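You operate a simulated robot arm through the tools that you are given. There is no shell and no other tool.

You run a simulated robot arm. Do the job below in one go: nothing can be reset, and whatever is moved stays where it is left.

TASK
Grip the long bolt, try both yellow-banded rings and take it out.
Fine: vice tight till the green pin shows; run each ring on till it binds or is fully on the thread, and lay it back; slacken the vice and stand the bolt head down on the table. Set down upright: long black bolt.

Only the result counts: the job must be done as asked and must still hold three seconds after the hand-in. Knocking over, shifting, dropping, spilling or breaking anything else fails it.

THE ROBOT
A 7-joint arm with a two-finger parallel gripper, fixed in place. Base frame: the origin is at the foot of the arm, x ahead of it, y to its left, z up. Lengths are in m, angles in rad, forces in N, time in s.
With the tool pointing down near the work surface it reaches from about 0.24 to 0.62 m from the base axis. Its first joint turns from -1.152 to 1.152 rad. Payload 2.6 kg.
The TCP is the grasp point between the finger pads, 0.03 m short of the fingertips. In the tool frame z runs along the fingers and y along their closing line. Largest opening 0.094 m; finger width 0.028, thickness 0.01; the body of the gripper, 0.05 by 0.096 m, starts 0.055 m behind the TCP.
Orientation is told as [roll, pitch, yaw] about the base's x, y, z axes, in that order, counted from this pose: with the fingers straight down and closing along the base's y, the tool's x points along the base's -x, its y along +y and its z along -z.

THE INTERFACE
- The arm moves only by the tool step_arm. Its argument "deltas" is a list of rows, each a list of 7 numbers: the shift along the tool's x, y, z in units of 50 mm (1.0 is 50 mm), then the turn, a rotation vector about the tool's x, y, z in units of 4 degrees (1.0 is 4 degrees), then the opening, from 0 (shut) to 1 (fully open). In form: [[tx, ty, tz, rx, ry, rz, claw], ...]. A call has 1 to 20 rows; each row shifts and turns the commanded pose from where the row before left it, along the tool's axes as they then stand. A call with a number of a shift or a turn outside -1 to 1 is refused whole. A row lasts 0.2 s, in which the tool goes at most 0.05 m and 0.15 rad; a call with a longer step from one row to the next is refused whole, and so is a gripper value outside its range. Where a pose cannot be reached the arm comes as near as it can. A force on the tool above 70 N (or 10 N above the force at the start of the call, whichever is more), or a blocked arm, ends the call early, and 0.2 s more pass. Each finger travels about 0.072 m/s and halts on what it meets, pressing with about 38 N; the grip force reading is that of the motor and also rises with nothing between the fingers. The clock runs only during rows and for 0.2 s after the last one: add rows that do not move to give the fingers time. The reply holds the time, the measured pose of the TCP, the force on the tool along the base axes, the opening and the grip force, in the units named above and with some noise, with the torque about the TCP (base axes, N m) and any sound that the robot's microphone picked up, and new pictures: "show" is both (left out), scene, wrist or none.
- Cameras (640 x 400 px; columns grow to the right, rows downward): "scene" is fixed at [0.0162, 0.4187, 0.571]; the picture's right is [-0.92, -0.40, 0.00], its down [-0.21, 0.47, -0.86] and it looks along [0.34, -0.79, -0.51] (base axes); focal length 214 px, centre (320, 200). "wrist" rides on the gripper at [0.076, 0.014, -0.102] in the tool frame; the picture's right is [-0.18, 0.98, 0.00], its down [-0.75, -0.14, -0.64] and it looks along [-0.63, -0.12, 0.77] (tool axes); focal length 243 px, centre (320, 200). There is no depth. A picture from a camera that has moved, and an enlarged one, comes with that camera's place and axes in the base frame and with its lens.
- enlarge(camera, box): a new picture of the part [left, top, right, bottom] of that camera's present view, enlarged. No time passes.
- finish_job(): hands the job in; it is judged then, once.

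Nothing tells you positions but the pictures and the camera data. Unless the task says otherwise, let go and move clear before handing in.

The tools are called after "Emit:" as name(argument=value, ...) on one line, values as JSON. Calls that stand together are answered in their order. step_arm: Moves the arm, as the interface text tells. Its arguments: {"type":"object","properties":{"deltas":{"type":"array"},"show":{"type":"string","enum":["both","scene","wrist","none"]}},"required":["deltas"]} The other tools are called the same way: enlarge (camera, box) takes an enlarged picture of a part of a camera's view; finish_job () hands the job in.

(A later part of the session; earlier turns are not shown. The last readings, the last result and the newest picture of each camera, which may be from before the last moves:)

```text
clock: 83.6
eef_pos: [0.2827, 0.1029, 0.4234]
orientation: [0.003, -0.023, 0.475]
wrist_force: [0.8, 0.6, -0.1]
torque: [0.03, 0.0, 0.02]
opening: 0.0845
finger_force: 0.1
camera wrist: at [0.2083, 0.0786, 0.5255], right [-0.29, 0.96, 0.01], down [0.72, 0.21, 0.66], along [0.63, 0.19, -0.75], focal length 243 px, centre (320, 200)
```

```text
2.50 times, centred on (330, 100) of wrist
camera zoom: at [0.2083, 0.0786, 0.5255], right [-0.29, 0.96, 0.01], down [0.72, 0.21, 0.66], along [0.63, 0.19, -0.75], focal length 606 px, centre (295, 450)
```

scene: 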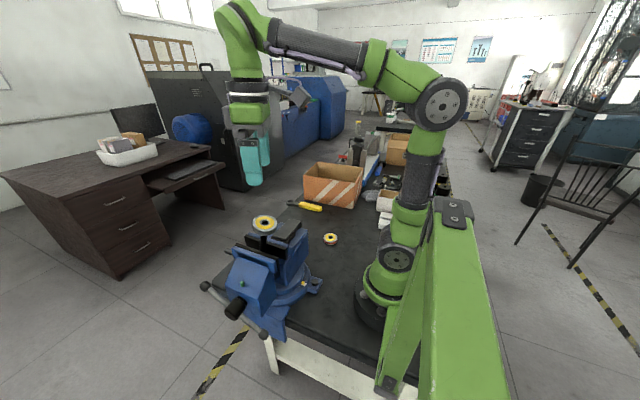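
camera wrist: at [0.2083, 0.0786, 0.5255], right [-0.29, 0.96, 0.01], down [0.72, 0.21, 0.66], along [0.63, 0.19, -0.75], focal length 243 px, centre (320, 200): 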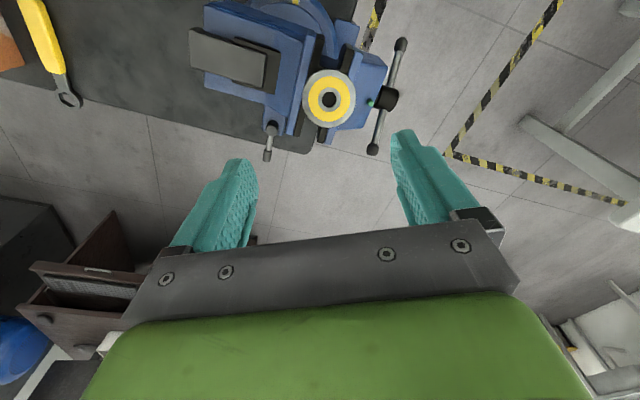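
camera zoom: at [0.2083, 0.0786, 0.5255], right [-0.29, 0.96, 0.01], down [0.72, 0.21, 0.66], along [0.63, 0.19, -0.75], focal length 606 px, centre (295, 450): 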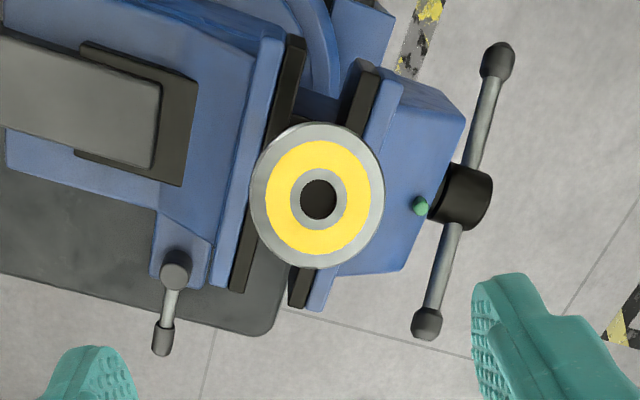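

The lean has settled to one purely along -x (ring top about (0.2855, 0.110, 0.279)). I'll go to yaw 0 so the fingers close along y and the ring can pivot while I bring it upright.

Emit:
step_arm(deltas=[[0, 0, 0, 0, 0, 1, 0.85], [0, 0, 0, 0, 0, 1, 0.85], [0, 0, 0, 0, 0, 1, 0.85], [0, 0, 0, 0, 0, 1, 0.85], [0, 0, 0, 0, 0, 1, 0.85], [0, 0, 0, 0, 0, 1, 0.85], [0, 0, 0, 0, 0, 0.8, 0.85], [0, 0, 0, 0, 0.33, 0, 0.85], [0, 0, 0, 0, 0, 0, 0.85]], show="wrist")

Emit:
enlarge(camera="wrist", box=[260, 20, 400, 180])

Emit:
enlarge(camera="scene", box=[210, 180, 310, 280])

```text
clock: 85.6
eef_pos: [0.2836, 0.1043, 0.4251]
orientation: [0.012, 0.003, -0.003]
wrist_force: [-0.2, -0.8, 0.1]
torque: [-0.02, 0.0, -0.02]
opening: 0.0796
finger_force: 0.1
camera wrist: at [0.2087, 0.115, 0.5283], right [0.19, 0.98, 0.01], down [0.76, -0.15, 0.64], along [0.63, -0.11, -0.77], focal length 243 px, centre (320, 200)
```

wrist: 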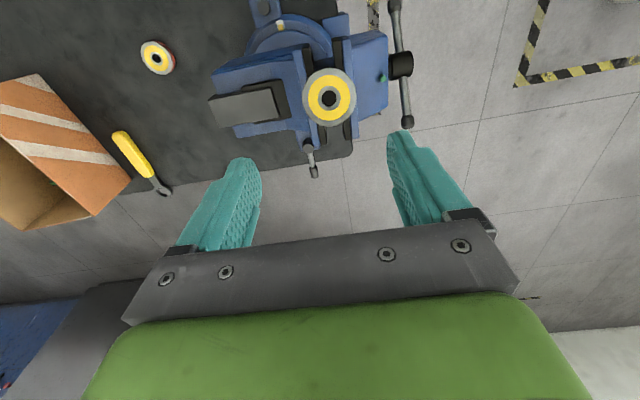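

```text
2.50 times, centred on (330, 100) of wrist
camera zoom: at [0.2087, 0.115, 0.5283], right [0.19, 0.98, 0.01], down [0.76, -0.15, 0.64], along [0.63, -0.11, -0.77], focal length 606 px, centre (295, 450)
```

zoom: 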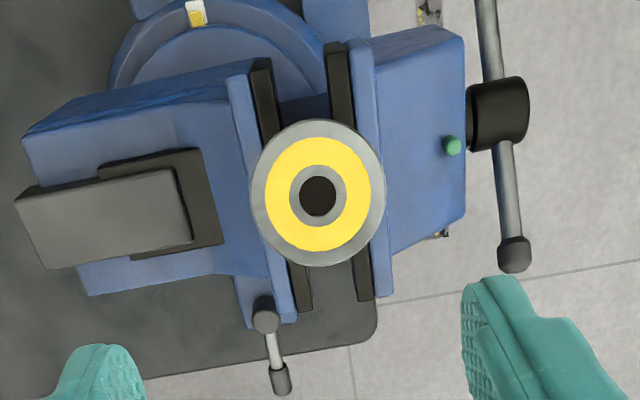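

```text
4.00 times, centred on (260, 230) of scene
camera zoom: at [0.0162, 0.4187, 0.571], right [-0.92, -0.4, 0.0], down [-0.21, 0.47, -0.86], along [0.34, -0.79, -0.51], focal length 858 px, centre (560, 80)
```

zoom: 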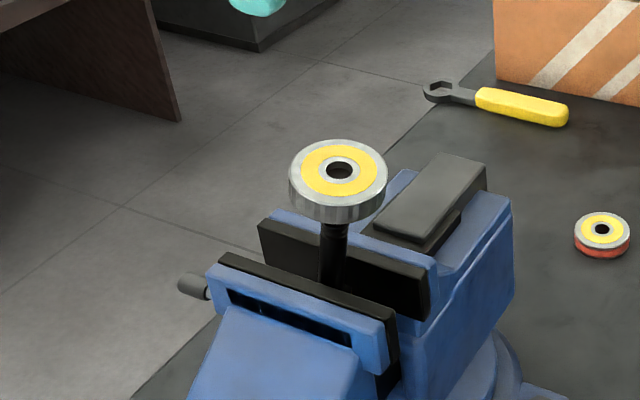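

Stable. The ring centre is around (0.287, 0.112, 0.270). I'll descend around it with open fingers and then close gently.

Emit:
step_arm(deltas=[[-0.072, 0.16, 0.7, 0.17, 0, 0, 0.85], [0, 0, 0.7, 0, 0, 0, 0.85], [0, 0, 0.7, 0, 0, 0, 0.85], [0, 0, 0.55, 0, 0, 0, 0.85], [0, 0, 0, 0, 0, 0, 0.85]], show="both")

Emit:
enlarge(camera="wrist", box=[240, 80, 400, 210])

```text
clock: 86.8
eef_pos: [0.2865, 0.1112, 0.2918]
orientation: [0.002, 0.005, -0.001]
wrist_force: [-0.8, -0.1, -0.7]
torque: [-0.02, -0.01, 0.0]
opening: 0.08
finger_force: 0.1
camera wrist: at [0.212, 0.1241, 0.3957], right [0.19, 0.98, 0.0], down [0.76, -0.14, 0.64], along [0.63, -0.12, -0.77], focal length 243 px, centre (320, 200)
```

scene: 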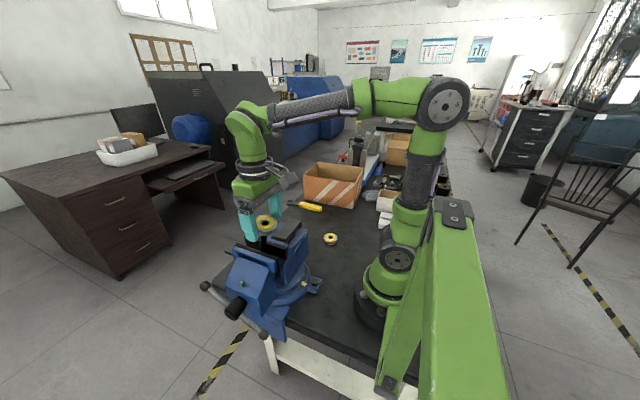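
wrist: 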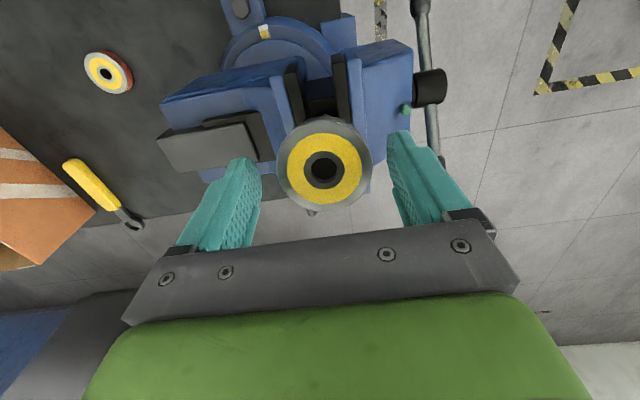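

```text
3.08 times, centred on (320, 145) of wrist
camera zoom: at [0.212, 0.1241, 0.3957], right [0.19, 0.98, 0.0], down [0.76, -0.14, 0.64], along [0.63, -0.12, -0.77], focal length 746 px, centre (320, 369)
```

zoom: 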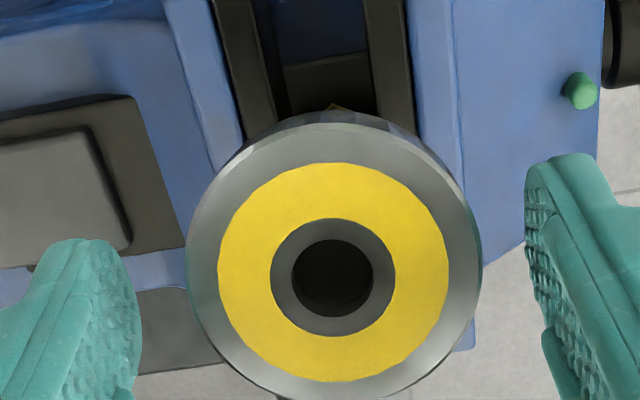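

The ring is 2 mm toward +y from centre. I'll shift slightly and close on its rim.

Emit:
step_arm(deltas=[[0.04, 0.045, 0, 0, 0, 0, 0.7], [0, 0, 0, 0, 0, 0, 0.6], [0, 0, 0, 0, 0, 0, 0.5], [0, 0, 0, 0, 0, 0, 0.4], [0, 0, 0, 0, 0, 0, 0.3], [0, 0, 0, 0, 0, 0, 0.3]], show="wrist")

Emit:
enlarge(camera="scene", box=[210, 180, 310, 280])

```text
clock: 88.2
eef_pos: [0.2839, 0.1134, 0.291]
orientation: [0.002, 0.007, -0.002]
wrist_force: [0.5, 2.4, -0.3]
torque: [0.3, -0.02, 0.05]
opening: 0.0516
finger_force: 38.4
camera wrist: at [0.2098, 0.1265, 0.3958], right [0.18, 0.98, 0.0], down [0.76, -0.14, 0.64], along [0.63, -0.12, -0.77], focal length 243 px, centre (320, 200)
```

wrist: 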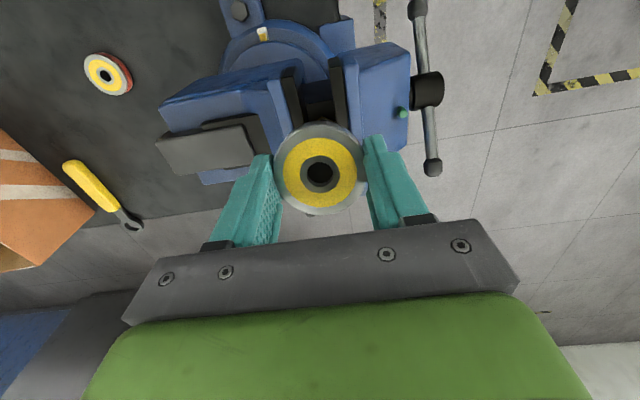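

```text
4.00 times, centred on (260, 230) of scene
camera zoom: at [0.0162, 0.4188, 0.571], right [-0.92, -0.4, 0.0], down [-0.21, 0.47, -0.86], along [0.34, -0.79, -0.51], focal length 858 px, centre (560, 80)
```

zoom: 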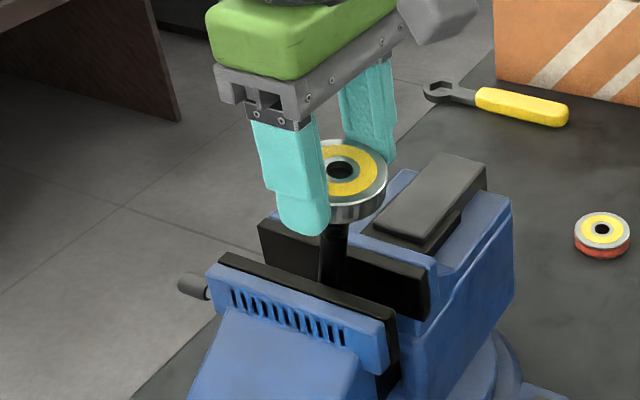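

Gripped. Now I'll swing the ring gently toward +x with a slight rise, checking force.

Emit:
step_arm(deltas=[[-0.04, 0, -0.006, 0, 0, 0, 0.3], [-0.04, 0, -0.006, 0, 0, 0, 0.3], [-0.04, 0, -0.006, 0, 0, 0, 0.3], [-0.04, 0, -0.006, 0, 0, 0, 0.3], [0, 0, 0, 0, 0, 0, 0.3]], show="none")

Emit:
step_arm(deltas=[[-0.04, 0, -0.006, 0, 0, 0, 0.3], [-0.04, 0, -0.006, 0, 0, 0, 0.3], [-0.04, 0, -0.006, 0, 0, 0, 0.3], [0, 0, 0, 0, 0, 0, 0.3]], show="both")

Emit:
enlarge(camera="scene", box=[210, 180, 310, 280])

```text
clock: 89.4
eef_pos: [0.292, 0.1136, 0.292]
orientation: [0.003, 0.006, -0.002]
wrist_force: [-11.1, -0.7, -2.2]
torque: [-0.03, 1.21, 0.0]
opening: 0.0518
finger_force: 37.0
```

```text
clock: 90.4
eef_pos: [0.2983, 0.1124, 0.294]
orientation: [0.001, 0.005, -0.002]
wrist_force: [-9.7, -0.5, -3.6]
torque: [-0.09, 1.22, -0.05]
opening: 0.0518
finger_force: 37.8
camera wrist: at [0.2239, 0.1268, 0.3975], right [0.19, 0.98, 0.0], down [0.76, -0.14, 0.64], along [0.63, -0.12, -0.77], focal length 243 px, centre (320, 200)
```

scene: 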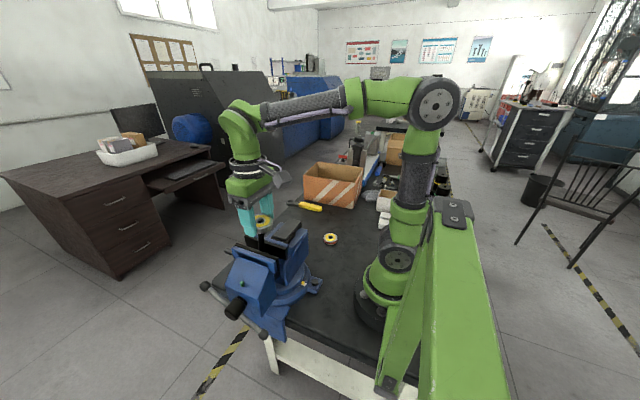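
wrist: 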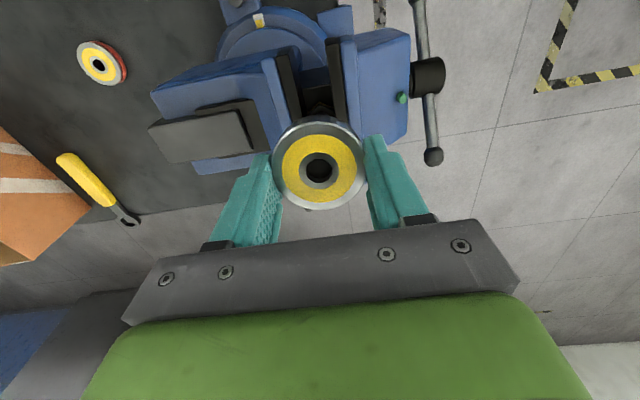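

```text
4.00 times, centred on (260, 230) of scene
camera zoom: at [0.0162, 0.4188, 0.571], right [-0.92, -0.4, 0.0], down [-0.21, 0.47, -0.86], along [0.34, -0.79, -0.51], focal length 858 px, centre (560, 80)
```

zoom: 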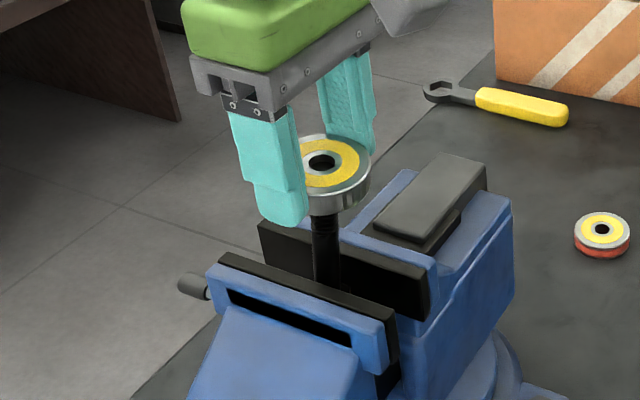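

It is coming upright with only about 10 N. I'll continue to x about 0.309.

Emit:
step_arm(deltas=[[-0.04, 0, -0.003, 0, 0, 0, 0.3], [-0.04, 0, -0.003, 0, 0, 0, 0.3], [-0.04, 0, -0.003, 0, 0, 0, 0.3], [-0.04, 0, 0, 0, 0, 0, 0.3], [-0.04, 0, 0, 0, 0, 0, 0.3], [0, 0, 0, 0, 0, 0, 0.3]], show="both")

Emit:
enlarge(camera="scene", box=[210, 180, 310, 280])

Emit:
enlarge(camera="wrist", box=[260, 110, 380, 210])

```text
clock: 91.8
eef_pos: [0.3091, 0.1135, 0.2948]
orientation: [0.002, 0.005, -0.001]
wrist_force: [-10.9, -2.2, 3.3]
torque: [-0.2, 1.26, -0.02]
opening: 0.052
finger_force: 38.6
camera wrist: at [0.2337, 0.1269, 0.398], right [0.19, 0.98, 0.0], down [0.76, -0.14, 0.64], along [0.63, -0.12, -0.77], focal length 243 px, centre (320, 200)
```

scene: 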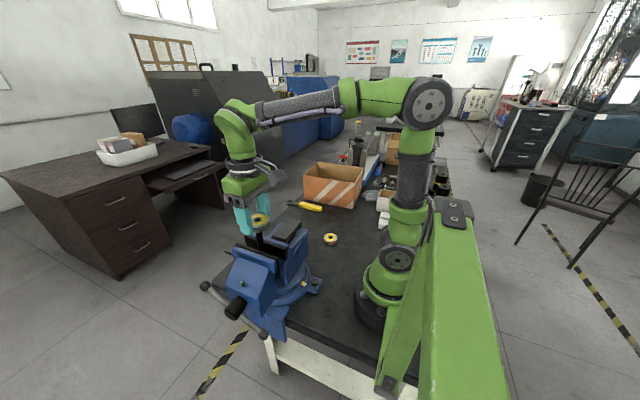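
wrist: 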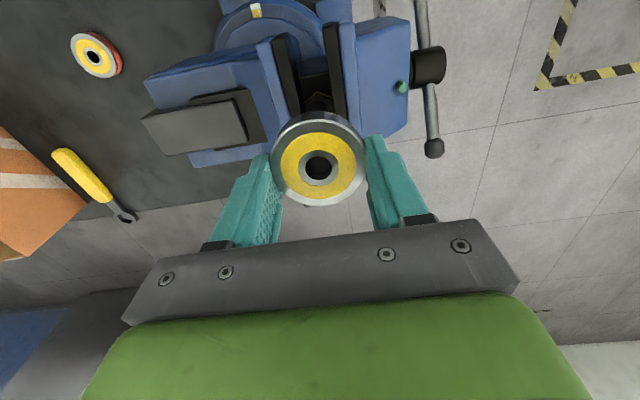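

```text
4.00 times, centred on (260, 230) of scene
camera zoom: at [0.0162, 0.4187, 0.5711], right [-0.92, -0.4, 0.0], down [-0.21, 0.47, -0.86], along [0.34, -0.79, -0.51], focal length 858 px, centre (560, 80)
```

zoom: 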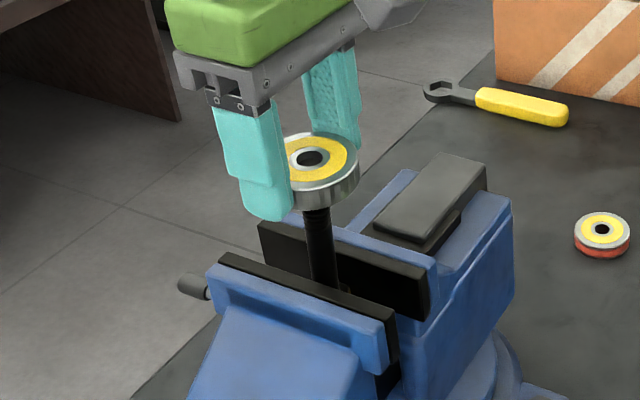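

```text
4.00 times, centred on (320, 160) of wrist
camera zoom: at [0.2337, 0.1269, 0.398], right [0.19, 0.98, 0.0], down [0.76, -0.14, 0.64], along [0.63, -0.12, -0.77], focal length 970 px, centre (320, 360)
```

zoom: 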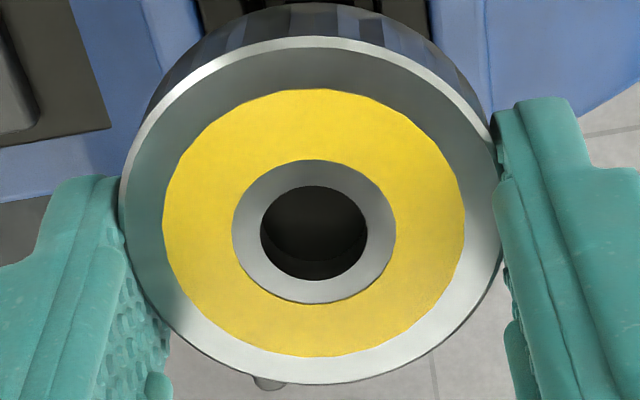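

The ring is still about 7 mm short of upright (centre near x 0.303). I'll push a further 7 mm and a little beyond for spring-back, then check.

Emit:
step_arm(deltas=[[-0.04, 0, 0, 0, 0, 0, 0.3], [-0.04, 0, 0, 0, 0, 0, 0.3], [-0.04, 0, 0, 0, 0, 0, 0.3], [-0.03, 0, 0, 0, 0, 0, 0.3], [0, 0, 0, 0, 0, 0, 0.3]], show="both")

Emit:
enlarge(camera="wrist", box=[260, 110, 380, 210])

Emit:
enlarge(camera="scene", box=[210, 180, 310, 280])

```text
clock: 93.0
eef_pos: [0.3162, 0.1133, 0.2935]
orientation: [0.001, 0.007, -0.001]
wrist_force: [-10.7, -2.2, 3.5]
torque: [-0.06, 1.24, 0.01]
opening: 0.0517
finger_force: 37.9
camera wrist: at [0.2412, 0.1269, 0.3973], right [0.19, 0.98, 0.0], down [0.76, -0.14, 0.64], along [0.63, -0.12, -0.77], focal length 243 px, centre (320, 200)
```

scene: 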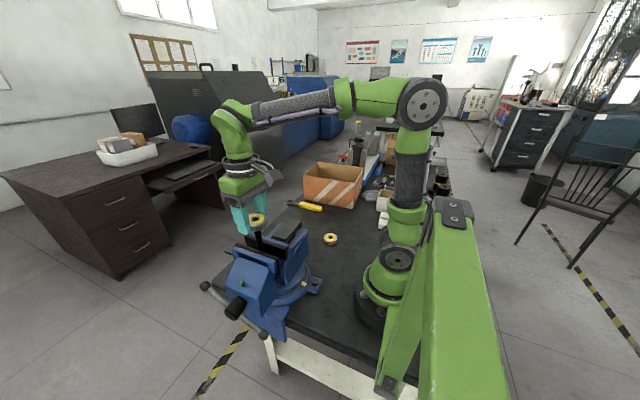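
wrist: 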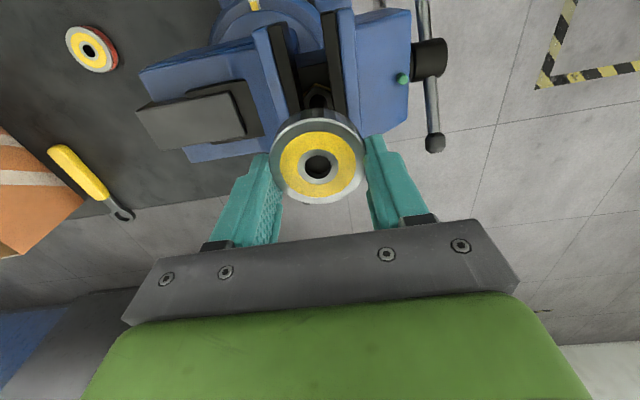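

```text
4.00 times, centred on (320, 160) of wrist
camera zoom: at [0.2412, 0.1269, 0.3973], right [0.19, 0.98, 0.0], down [0.76, -0.14, 0.64], along [0.63, -0.12, -0.77], focal length 970 px, centre (320, 360)
```

zoom: 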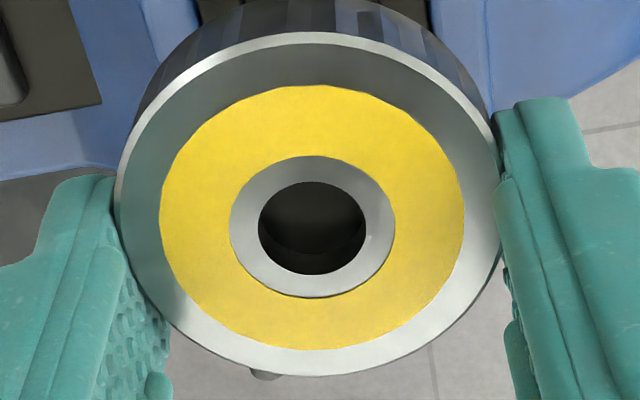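

```text
4.00 times, centred on (260, 230) of scene
camera zoom: at [0.0162, 0.4187, 0.5711], right [-0.92, -0.4, 0.0], down [-0.21, 0.47, -0.86], along [0.34, -0.79, -0.51], focal length 858 px, centre (560, 80)
```

zoom: 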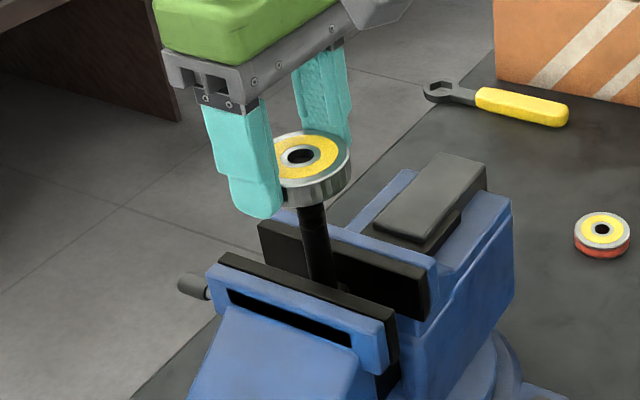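

The ring now sits at x about 0.309 and is close to upright. I'll push 1 mm more, release and check whether it stays.

Emit:
step_arm(deltas=[[-0.02, 0, 0, 0, 0, 0, 0.3], [0, 0, 0, 0, 0, 0, 0.3], [0, 0, 0, 0, 0, 0, 0.7], [0, 0, 0, 0, 0, 0, 0.85], [0, 0, 0, 0, 0, 0, 0.85]], show="none")

Emit:
step_arm(deltas=[[0, 0, -0.9, 0, 0, 0, 0.85], [0, 0, -0.9, 0, 0, 0, 0.85], [0, 0, -0.7, 0, 0, 0, 0.85], [0, 0, 0, 0, 0, 0, 0.85]], show="both")

Emit:
enlarge(camera="wrist", box=[250, 0, 410, 140])

Emit:
enlarge(camera="scene", box=[210, 180, 310, 280])

```text
clock: 94.2
eef_pos: [0.3171, 0.1131, 0.293]
orientation: [0.002, 0.002, 0.0]
wrist_force: [-0.2, 0.0, 0.1]
torque: [0.02, 0.01, -0.01]
opening: 0.0798
finger_force: 0.1
```

```text
clock: 95.2
eef_pos: [0.3164, 0.1141, 0.4198]
orientation: [0.002, 0.004, 0.001]
wrist_force: [-0.2, -0.5, -0.1]
torque: [-0.03, -0.02, 0.02]
opening: 0.08
finger_force: 0.0
camera wrist: at [0.2419, 0.1269, 0.5236], right [0.18, 0.98, 0.0], down [0.76, -0.14, 0.64], along [0.63, -0.12, -0.77], focal length 243 px, centre (320, 200)
```

scene: 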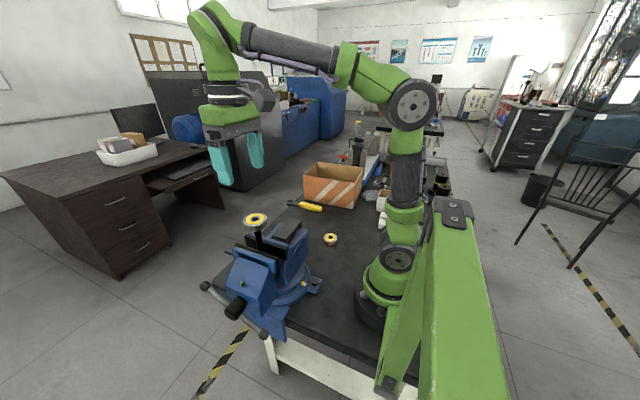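
wrist: 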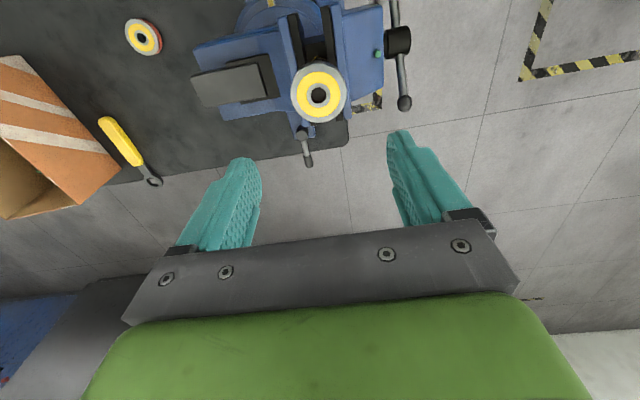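

```text
2.86 times, centred on (330, 70) of wrist
camera zoom: at [0.2419, 0.1269, 0.5236], right [0.18, 0.98, 0.0], down [0.76, -0.14, 0.64], along [0.63, -0.12, -0.77], focal length 693 px, centre (291, 571)
```

zoom: 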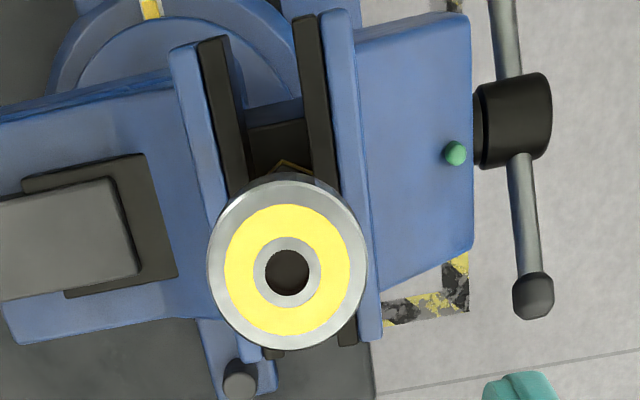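

```text
4.00 times, centred on (260, 230) of scene
camera zoom: at [0.0162, 0.4187, 0.571], right [-0.92, -0.4, 0.0], down [-0.21, 0.47, -0.86], along [0.34, -0.79, -0.51], focal length 858 px, centre (560, 80)
```

zoom: 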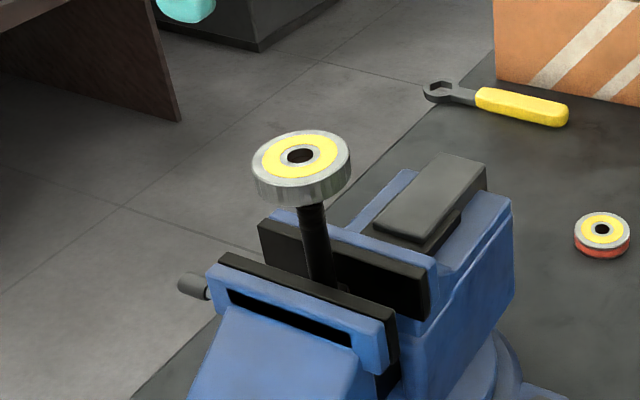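

The bolt is back upright: ring B's top is at (0.3097, 0.114, 0.2845), matching the original axis, and the green pin still shows. The pitch is roughly 14–15 mm per turn. I'll rewind to yaw +80° in free air for the next stroke.

Emit:
step_arm(deltas=[[0, 0, 0, 0, 0, -1, 0.8], [0, 0, 0, 0, 0, -1, 0.8], [0, 0, 0, 0, 0, -1, 0.8], [0, 0, 0, 0, 0, -1, 0.8], [0, 0, 0, 0, 0, -1, 0.8], [0, 0, 0, 0, 0, -1, 0.8], [0, 0, 0, 0, 0, -1, 0.8], [0, 0, 0, 0, 0, -1, 0.8], [0, 0, 0, 0, 0, -1, 0.8], [0, 0, 0, 0, 0, -1, 0.8], [0, 0, 0, 0, 0, -1, 0.8], [0, 0, 0, 0, 0, -1, 0.8], [0, 0, 0, 0, 0, -1, 0.8], [0, 0, 0, 0, 0, -1, 0.8], [0, 0, 0, 0, 0, -1, 0.8], [0, 0, 0, 0, 0, -1, 0.8], [0, 0, 0, 0, 0, -1, 0.8], [0, 0, 0, 0, 0, -1, 0.8], [0, 0, 0, 0, 0, -1, 0.8], [0, 0, 0, 0, 0, -1, 0.8]], show="both")

Emit:
enlarge(camera="wrist", box=[250, 20, 390, 160])

```text
clock: 99.4
eef_pos: [0.3167, 0.112, 0.4176]
orientation: [0.005, -0.001, 1.396]
wrist_force: [0.0, -0.4, 0.4]
torque: [0.03, -0.04, -0.01]
opening: 0.075
finger_force: 0.0
camera wrist: at [0.2919, 0.0399, 0.522], right [-0.94, 0.35, 0.0], down [0.27, 0.72, 0.64], along [0.22, 0.6, -0.77], focal length 243 px, centre (320, 200)
```

scene: 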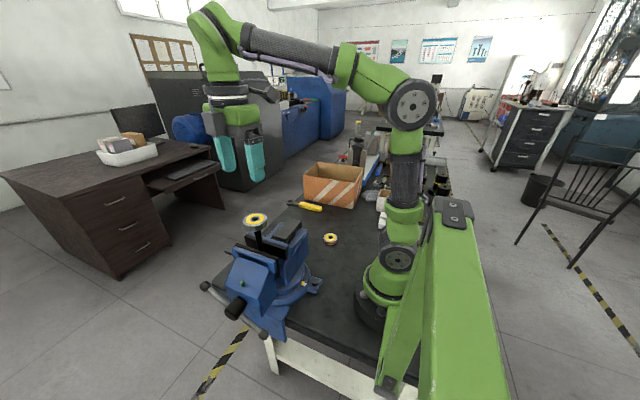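
wrist: 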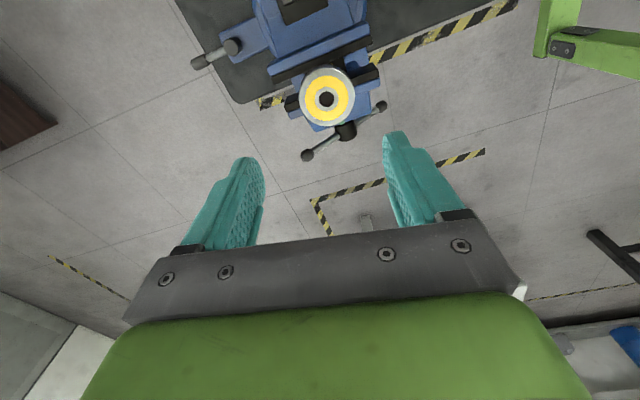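

```text
2.86 times, centred on (320, 90) of wrist
camera zoom: at [0.2919, 0.0399, 0.522], right [-0.94, 0.35, 0.0], down [0.27, 0.72, 0.64], along [0.22, 0.6, -0.77], focal length 693 px, centre (320, 514)
```

zoom: 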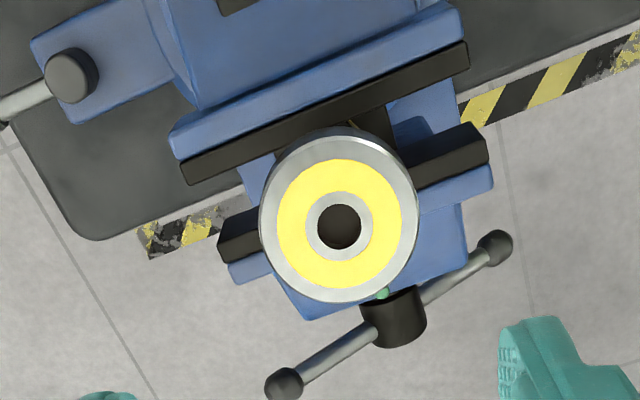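

I'll descend in two stages around the ring, checking centring before I grip it.

Emit:
step_arm(deltas=[[0.008, 0.135, 0.65, 0, 0, 0, 0.8], [0, 0, 0.65, 0, 0, 0, 0.8], [0, 0, 0.65, 0, 0, 0, 0.8], [0, 0, 0.4, 0, 0, 0, 0.8], [0, 0, 0, 0, 0, 0, 0.8]], show="wrist")

Emit:
enlarge(camera="wrist", box=[240, 90, 400, 210])

```text
clock: 100.6
eef_pos: [0.3108, 0.1145, 0.301]
orientation: [0.004, -0.001, 1.395]
wrist_force: [0.4, 1.0, 0.3]
torque: [0.02, -0.01, 0.01]
opening: 0.075
finger_force: 0.0
camera wrist: at [0.2845, 0.0411, 0.4048], right [-0.94, 0.35, 0.0], down [0.27, 0.72, 0.64], along [0.22, 0.6, -0.77], focal length 243 px, centre (320, 200)
```

wrist: 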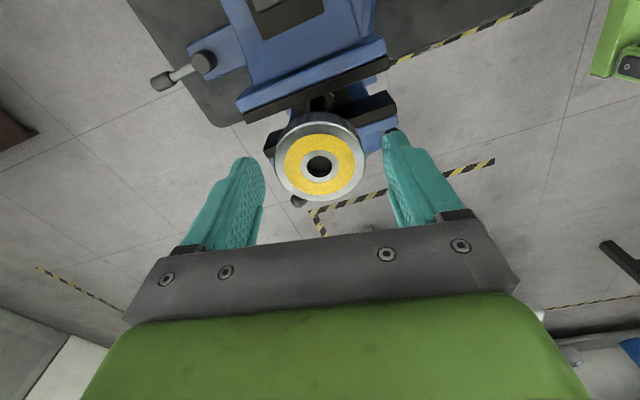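

```text
3.33 times, centred on (320, 150) of wrist
camera zoom: at [0.2845, 0.0411, 0.4048], right [-0.94, 0.35, 0.0], down [0.27, 0.72, 0.64], along [0.22, 0.6, -0.77], focal length 809 px, centre (320, 367)
```

zoom: 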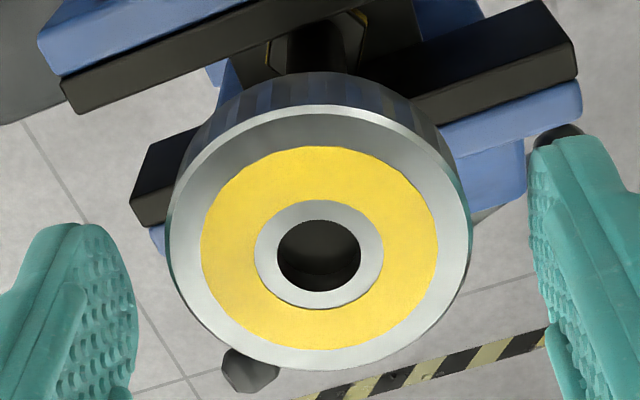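

The ring is 3 mm toward the camera side of the tool axis. I'll shift by that, lower 3 mm and grip.

Emit:
step_arm(deltas=[[0.062, 0, 0.066, 0, 0, 0, 0.8], [0, 0, 0, 0, 0, 0, 0.65], [0, 0, 0, 0, 0, 0, 0.55], [0, 0, 0, 0, 0, 0, 0.3], [0, 0, 0, 0, 0, 0, 0.3], [0, 0, 0, 0, 0, 0, 0.3]], show="wrist")

Emit:
enlarge(camera="wrist", box=[260, 110, 380, 210])

```text
clock: 102.0
eef_pos: [0.3098, 0.1109, 0.299]
orientation: [0.004, 0.0, 1.395]
wrist_force: [1.4, 0.3, -1.9]
torque: [0.07, -0.17, 0.02]
opening: 0.053
finger_force: 37.9
camera wrist: at [0.2839, 0.0378, 0.4016], right [-0.94, 0.35, 0.0], down [0.27, 0.72, 0.64], along [0.22, 0.6, -0.77], focal length 243 px, centre (320, 200)
```

wrist: 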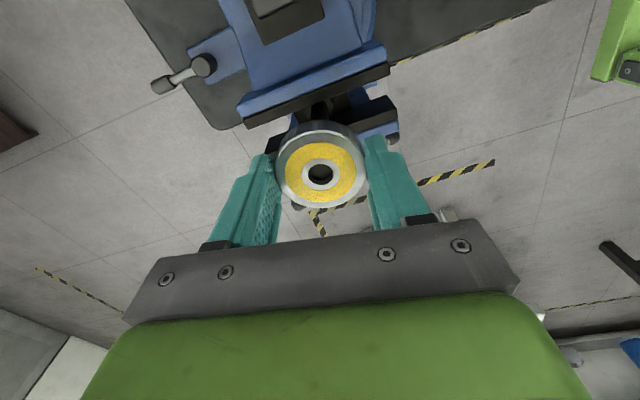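

```text
4.00 times, centred on (320, 160) of wrist
camera zoom: at [0.2839, 0.0378, 0.4016], right [-0.94, 0.35, 0.0], down [0.27, 0.72, 0.64], along [0.22, 0.6, -0.77], focal length 970 px, centre (320, 360)
```

zoom: 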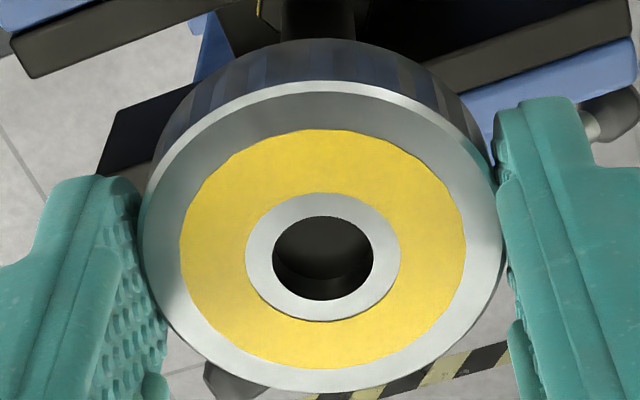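

The ring is gripped, centred within a millimetre and level. I'll start a clockwise stroke with matched feed, in 40° chunks.

Emit:
step_arm(deltas=[[0, 0, 0.0033, 0, 0, 1, 0.3], [0, 0, 0.0033, 0, 0, 1, 0.3], [0, 0, 0.0033, 0, 0, 1, 0.3], [0, 0, 0.0033, 0, 0, 1, 0.3], [0, 0, 0.0033, 0, 0, 1, 0.3], [0, 0, 0.0033, 0, 0, 1, 0.3], [0, 0, 0.0033, 0, 0, 1, 0.3], [0, 0, 0.0033, 0, 0, 1, 0.3], [0, 0, 0.0033, 0, 0, 1, 0.3], [0, 0, 0.0033, 0, 0, 1, 0.3]], show="none")

Emit:
step_arm(deltas=[[0, 0, 0.0033, 0, 0, 1, 0.3], [0, 0, 0.0033, 0, 0, 1, 0.3], [0, 0, 0.0033, 0, 0, 1, 0.3], [0, 0, 0.0033, 0, 0, 1, 0.3], [0, 0, 0.0033, 0, 0, 1, 0.3], [0, 0, 0.0033, 0, 0, 1, 0.3], [0, 0, 0.0033, 0, 0, 1, 0.3], [0, 0, 0.0033, 0, 0, 1, 0.3], [0, 0, 0.0033, 0, 0, 1, 0.3], [0, 0, 0.0033, 0, 0, 1, 0.3]], show="none")

```text
clock: 104.2
eef_pos: [0.3091, 0.1116, 0.296]
orientation: [0.003, 0.002, 0.696]
wrist_force: [-2.0, 5.5, 2.7]
torque: [0.4, 0.23, 0.04]
opening: 0.0528
finger_force: 38.0
```

```text
clock: 106.4
eef_pos: [0.3097, 0.1106, 0.294]
orientation: [0.003, 0.005, -0.002]
wrist_force: [-1.6, 12.5, 5.7]
torque: [1.11, 0.25, 0.03]
opening: 0.0528
finger_force: 38.1
```

Feed matches well (Fz +5.7 N), but the ring is being held about 1–2 mm too far toward -y. I'll correct y while continuing.

Emit:
step_arm(deltas=[[0, 0.03, 0, 0, 0, 0, 0.3], [0, 0, 0.0028, 0, 0, 1, 0.3], [0, 0, 0.0028, 0, 0, 1, 0.3], [0, 0, 0.0028, 0, 0, 1, 0.3], [0, 0, 0.0028, 0, 0, 1, 0.3], [0, 0, 0.0028, 0, 0, 1, 0.3], [0, 0, 0.0028, 0, 0, 1, 0.3], [0, 0, 0.0028, 0, 0, 1, 0.3], [0, 0, 0.0028, 0, 0, 1, 0.3], [0, 0, 0.0028, 0, 0, 1, 0.3], [0, 0, 0.0028, 0, 0, 1, 0.3]], show="none")

Emit:
enlarge(camera="scene", box=[210, 180, 310, 280])

Emit:
enlarge(camera="wrist", box=[260, 110, 380, 210])

```text
clock: 108.8
eef_pos: [0.3093, 0.1134, 0.2926]
orientation: [-0.001, 0.004, -0.701]
wrist_force: [1.0, 11.9, -8.3]
torque: [0.96, -0.17, 0.05]
opening: 0.0529
finger_force: 37.4
```

```text
4.00 times, centred on (260, 230) of scene
camera zoom: at [0.0162, 0.4188, 0.571], right [-0.92, -0.4, 0.0], down [-0.21, 0.47, -0.86], along [0.34, -0.79, -0.51], focal length 858 px, centre (560, 80)
```

zoom: 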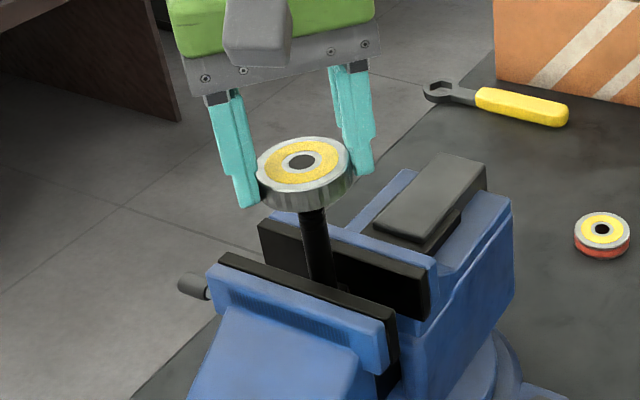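

```text
4.00 times, centred on (320, 160) of wrist
camera zoom: at [0.2621, 0.1723, 0.3965], right [0.77, 0.63, 0.0], down [0.49, -0.59, 0.64], along [0.4, -0.5, -0.77], focal length 970 px, centre (320, 360)
```

zoom: 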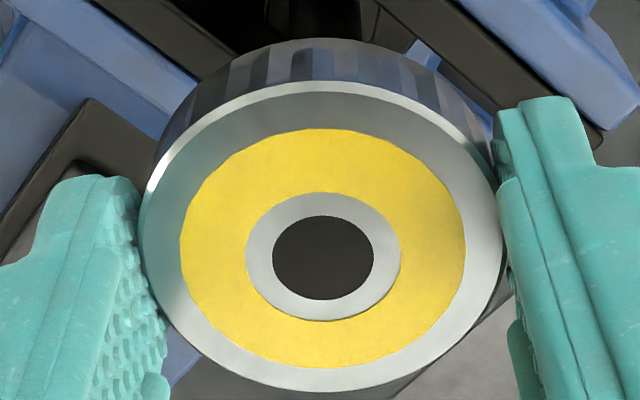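

The bolt tip is now almost flush with the ring's top face. I'll correct y a bit more and continue, so the ring sits fully on the thread.

Emit:
step_arm(deltas=[[0.019, 0.023, 0.01, 0, 0, 0, 0.3], [0, 0, 0.0032, 0, 0, 1, 0.3], [0, 0, 0.0032, 0, 0, 1, 0.3], [0, 0, 0.0032, 0, 0, 1, 0.3], [0, 0, 0.0032, 0, 0, 1, 0.3], [0, 0, 0.0032, 0, 0, 1, 0.3], [0, 0, 0.0032, 0, 0, 1, 0.3], [0, 0, 0.0032, 0, 0, 1, 0.3], [0, 0, 0.0032, 0, 0, 1, 0.3], [0, 0, 0.0032, 0, 0, 1, 0.3], [0, 0, 0.0032, 0, 0, 1, 0.3]], show="none")

Emit:
step_arm(deltas=[[0, 0, 0.0032, 0, 0, 1, 0.3], [0, 0, 0.0032, 0, 0, 1, 0.3], [0, 0, 0.0032, 0, 0, 1, 0.3], [0, 0, 0.0032, 0, 0, 1, 0.3], [0, 0, 0.0032, 0, 0, 1, 0.3], [0, 0, 0.0032, 0, 0, 1, 0.3], [0, 0, 0.0032, 0, 0, 1, 0.3], [0, 0, 0.0032, 0, 0, 1, 0.3], [0, 0, 0.0032, 0, 0, 1, 0.3], [0, 0, 0.0032, 0, 0, 1, 0.3]], show="wrist")

Emit:
enlarge(camera="wrist", box=[260, 110, 380, 210])

```text
clock: 111.2
eef_pos: [0.31, 0.1146, 0.2914]
orientation: [-0.002, 0.002, -1.399]
wrist_force: [6.7, 5.9, -0.9]
torque: [0.5, -0.79, 0.06]
opening: 0.0529
finger_force: 37.9
```

```text
clock: 113.4
eef_pos: [0.3097, 0.1152, 0.2892]
orientation: [-0.003, 0.001, -2.097]
wrist_force: [8.1, 7.1, 10.0]
torque: [0.64, -1.02, 0.04]
opening: 0.053
finger_force: 38.1
camera wrist: at [0.3617, 0.1722, 0.3924], right [0.76, -0.65, 0.0], down [-0.5, -0.58, 0.64], along [-0.42, -0.49, -0.77], focal length 243 px, centre (320, 200)
```

wrist: 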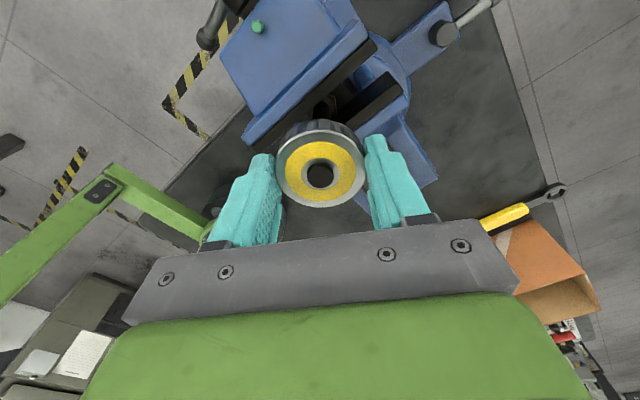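

```text
4.00 times, centred on (320, 160) of wrist
camera zoom: at [0.3617, 0.1722, 0.3924], right [0.76, -0.65, 0.0], down [-0.5, -0.58, 0.64], along [-0.42, -0.49, -0.77], focal length 970 px, centre (320, 360)
```

zoom: 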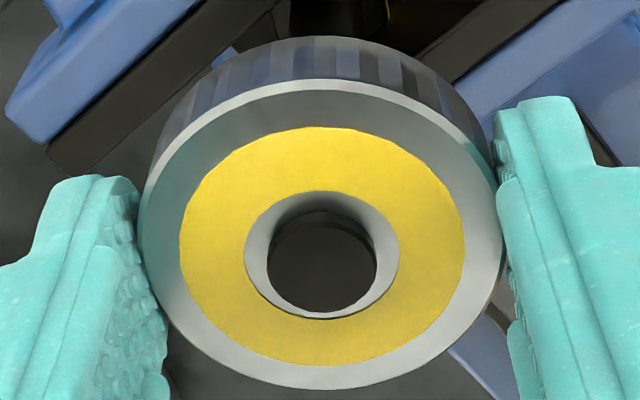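

The tip now stands proud of the ring's top face, so ring B is fully on. I'll continue to yaw -165° for a clear margin.

Emit:
step_arm(deltas=[[0, 0, 0.0028, 0, 0, 1, 0.3], [0, 0, 0.0028, 0, 0, 1, 0.3], [0, 0, 0.0028, 0, 0, 1, 0.3], [0, 0, 0.0028, 0, 0, 1, 0.3], [0, 0, 0.0028, 0, 0, 1, 0.3], [0, 0, 0.0028, 0, 0, 1, 0.3], [0, 0, 0.0028, 0, 0, 1, 0.3], [0, 0, 0.0028, 0, 0, 1, 0.3], [0, 0, 0.0028, 0, 0, 1, 0.3], [0, 0, 0.0028, 0, 0, 1, 0.3], [0, 0, 0.0028, 0, 0, 0.5, 0.3]], show="both")

Emit:
enlarge(camera="wrist", box=[260, 110, 380, 210])

Emit:
enlarge(camera="scene", box=[210, 180, 310, 280])

```text
clock: 115.8
eef_pos: [0.3101, 0.1147, 0.2877]
orientation: [-0.001, -0.005, -2.829]
wrist_force: [8.4, -1.4, -8.2]
torque: [-0.01, -1.09, 0.03]
opening: 0.0523
finger_force: 38.1
camera wrist: at [0.388, 0.1229, 0.39], right [0.13, -0.99, 0.0], down [-0.76, -0.1, 0.65], along [-0.64, -0.08, -0.76], focal length 243 px, centre (320, 200)
```

scene: 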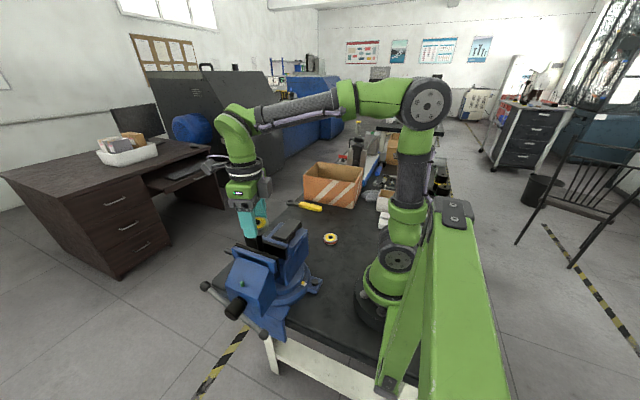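
wrist: 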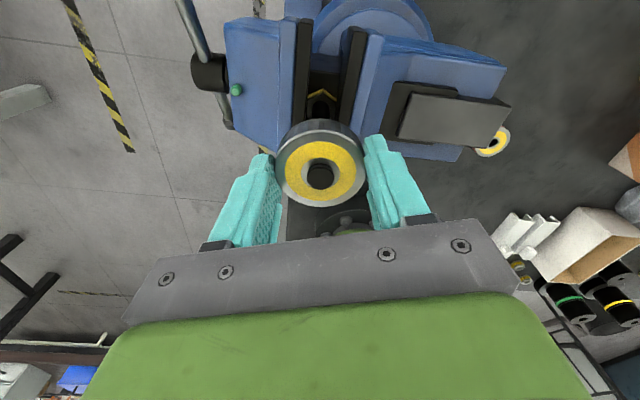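

```text
4.00 times, centred on (320, 160) of wrist
camera zoom: at [0.388, 0.1229, 0.39], right [0.13, -0.99, 0.0], down [-0.76, -0.1, 0.65], along [-0.64, -0.08, -0.76], focal length 970 px, centre (320, 360)
```

zoom: 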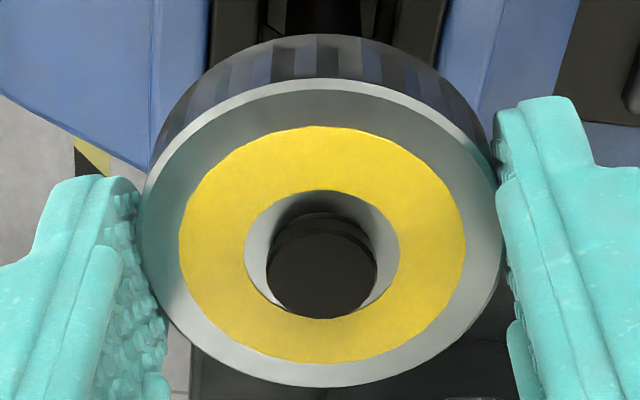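

```text
4.00 times, centred on (260, 230) of scene
camera zoom: at [0.0162, 0.4188, 0.571], right [-0.92, -0.4, 0.0], down [-0.21, 0.47, -0.86], along [0.34, -0.79, -0.51], focal length 858 px, centre (560, 80)
```

zoom: 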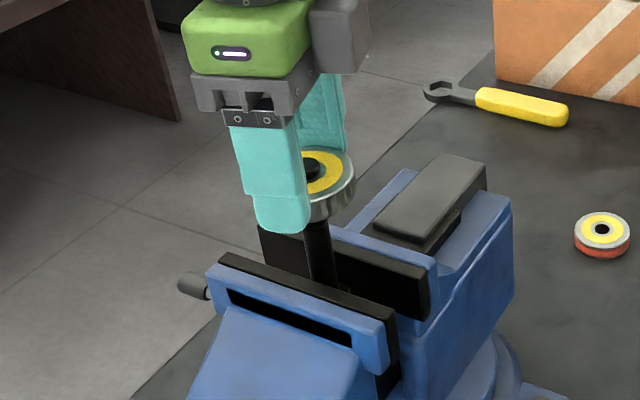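

The bolt tip stands about 4–5 mm above ring B, so it is fully on. To be safe I'll run it further toward the thread end: open, rewind in place around the ring and regrip.

Emit:
step_arm(deltas=[[0, 0, 0, 0, 0, 0, 0.8], [0, 0, 0, 0, 0, 0, 0.8], [0, 0, 0, 0, 0, -1, 0.8], [0, 0, 0, 0, 0, -1, 0.8], [0, 0, 0, 0, 0, -1, 0.8], [0, 0, 0, 0, 0, -1, 0.8], [0, 0, 0, 0, 0, -1, 0.8], [0, 0, 0, 0, 0, -1, 0.8], [0, 0, 0, 0, 0, -1, 0.8], [0, 0, 0, 0, 0, -1, 0.8], [0, 0, 0, 0, 0, -1, 0.8], [0, 0, 0, 0, 0, -1, 0.8], [0, 0, 0, 0, 0, -1, 0.8], [0, 0, 0, 0, 0, -1, 0.8], [0, 0, 0, 0, 0, -1, 0.8], [0, 0, 0, 0, 0, -1, 0.8], [0, 0, 0, 0, 0, -1, 0.8], [0, 0, 0, 0, 0, -1, 0.8], [0, 0, 0, 0, 0, -1, 0.8]], show="scene")

Emit:
enlarge(camera="scene", box=[210, 180, 310, 280])

```text
clock: 119.8
eef_pos: [0.3106, 0.1145, 0.286]
orientation: [-0.006, 0.002, -1.64]
wrist_force: [-0.3, 0.5, 0.3]
torque: [-0.03, 0.01, 0.01]
opening: 0.0751
finger_force: 0.0
```

scene: 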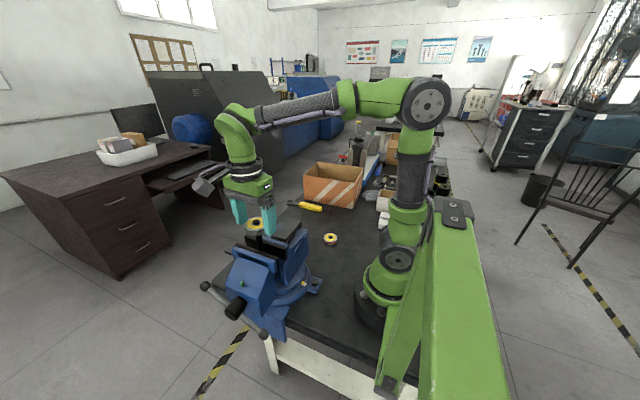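

```text
4.00 times, centred on (260, 230) of scene
camera zoom: at [0.0162, 0.4187, 0.571], right [-0.92, -0.4, 0.0], down [-0.21, 0.47, -0.86], along [0.34, -0.79, -0.51], focal length 858 px, centre (560, 80)
```

zoom: 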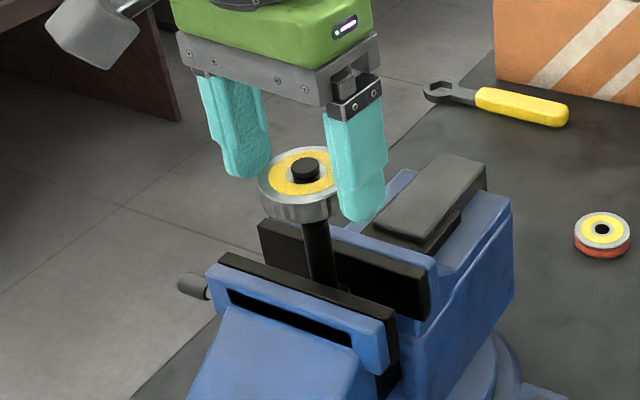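

The rewind in place clears the ring nicely. I'll continue it to about yaw +82°.

Emit:
step_arm(deltas=[[0, 0, 0, 0, 0, -1, 0.8], [0, 0, 0, 0, 0, -1, 0.8], [0, 0, 0, 0, 0, -1, 0.8], [0, 0, 0, 0, 0, -1, 0.8], [0, 0, 0, 0, 0, -1, 0.8], [0, 0, 0, 0, 0, -1, 0.8], [0, 0, 0, 0, 0, -1, 0.8], [0, 0, 0, 0, 0, -1, 0.8], [0, 0, 0, 0, 0, -1, 0.8], [0, 0, 0, 0, 0, -1, 0.8], [0, 0, 0, 0, 0, -1, 0.8], [0, 0, 0, 0, 0, -1, 0.8], [0, 0, 0, 0, 0, -1, 0.8], [0, 0, 0, 0, 0, -1, 0.8], [0, 0, 0, 0, 0, -1, 0.8], [0, 0, 0, 0, 0, -1, 0.8], [0, 0, 0, 0, 0, -1, 0.8], [0, 0, 0, 0, 0, -1, 0.8], [0, 0, 0, 0, 0, -1, 0.8], [0, 0, 0, 0, 0, -1, 0.8]], show="none")

Emit:
step_arm(deltas=[[0, 0, 0, 0, 0, -1, 0.8], [0, 0, 0, 0, 0, -1, 0.8], [0, 0, 0, 0, 0, -1, 0.8], [0, 0, 0, 0, 0, -1, 0.8], [0, 0, 0, 0, 0, -1, 0.8], [0, 0, 0, 0, 0, -1, 0.8], [0, 0, 0, 0, 0, -1, 0.8], [0, 0, 0, 0, 0, -1, 0.8], [0, 0, 0, 0, 0, -1, 0.8], [0, 0, 0, 0, 0, -1, 0.8], [0, 0, 0, 0, 0, -1, 0.8], [0, 0, 0, 0, 0, -1, 0.8], [0, 0, 0, 0, 0, -1, 0.8], [0, 0, 0, 0, 0, -1, 0.8], [0, 0, 0, 0, 0, -1, 0.8], [0, 0, 0, 0, 0, -1, 0.8], [0, 0, 0, 0, 0, -1, 0.8], [0, 0, 0, 0, 0, -1, 0.8], [0, 0, 0, 0, 0, -1, 0.8], [0, 0, 0, 0, 0, -1, 0.8]], show="wrist")

Emit:
enlarge(camera="wrist", box=[240, 90, 400, 210])

```text
clock: 124.0
eef_pos: [0.3086, 0.1136, 0.2882]
orientation: [0.0, 0.005, -0.244]
wrist_force: [-0.4, 0.5, -0.9]
torque: [-0.02, -0.01, 0.01]
opening: 0.0753
finger_force: 0.0
```

```text
clock: 128.2
eef_pos: [0.3099, 0.1127, 0.2867]
orientation: [0.005, 0.0, 1.152]
wrist_force: [-0.3, -0.1, 0.2]
torque: [0.0, 0.01, -0.01]
opening: 0.0755
finger_force: 0.1
camera wrist: at [0.2668, 0.0495, 0.391], right [-0.82, 0.57, 0.0], down [0.44, 0.63, 0.64], along [0.36, 0.53, -0.77], focal length 243 px, centre (320, 200)
```

wrist: 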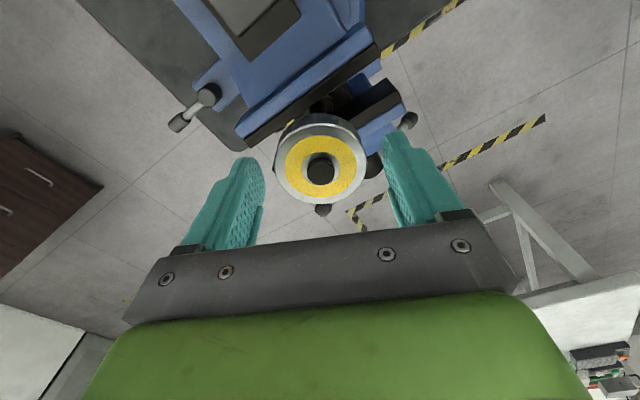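

```text
3.33 times, centred on (320, 150) of wrist
camera zoom: at [0.2668, 0.0495, 0.391], right [-0.82, 0.57, 0.0], down [0.44, 0.63, 0.64], along [0.36, 0.53, -0.77], focal length 809 px, centre (320, 367)
```

zoom: 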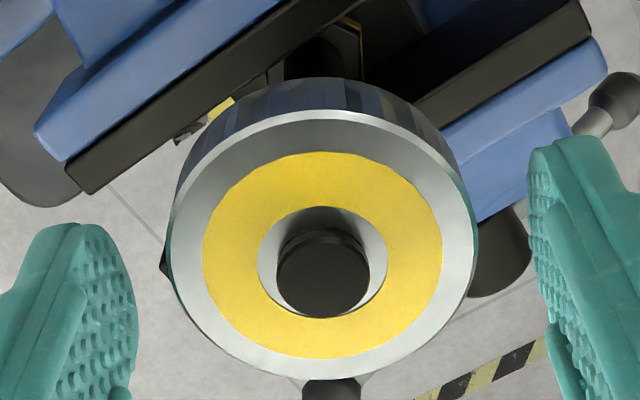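

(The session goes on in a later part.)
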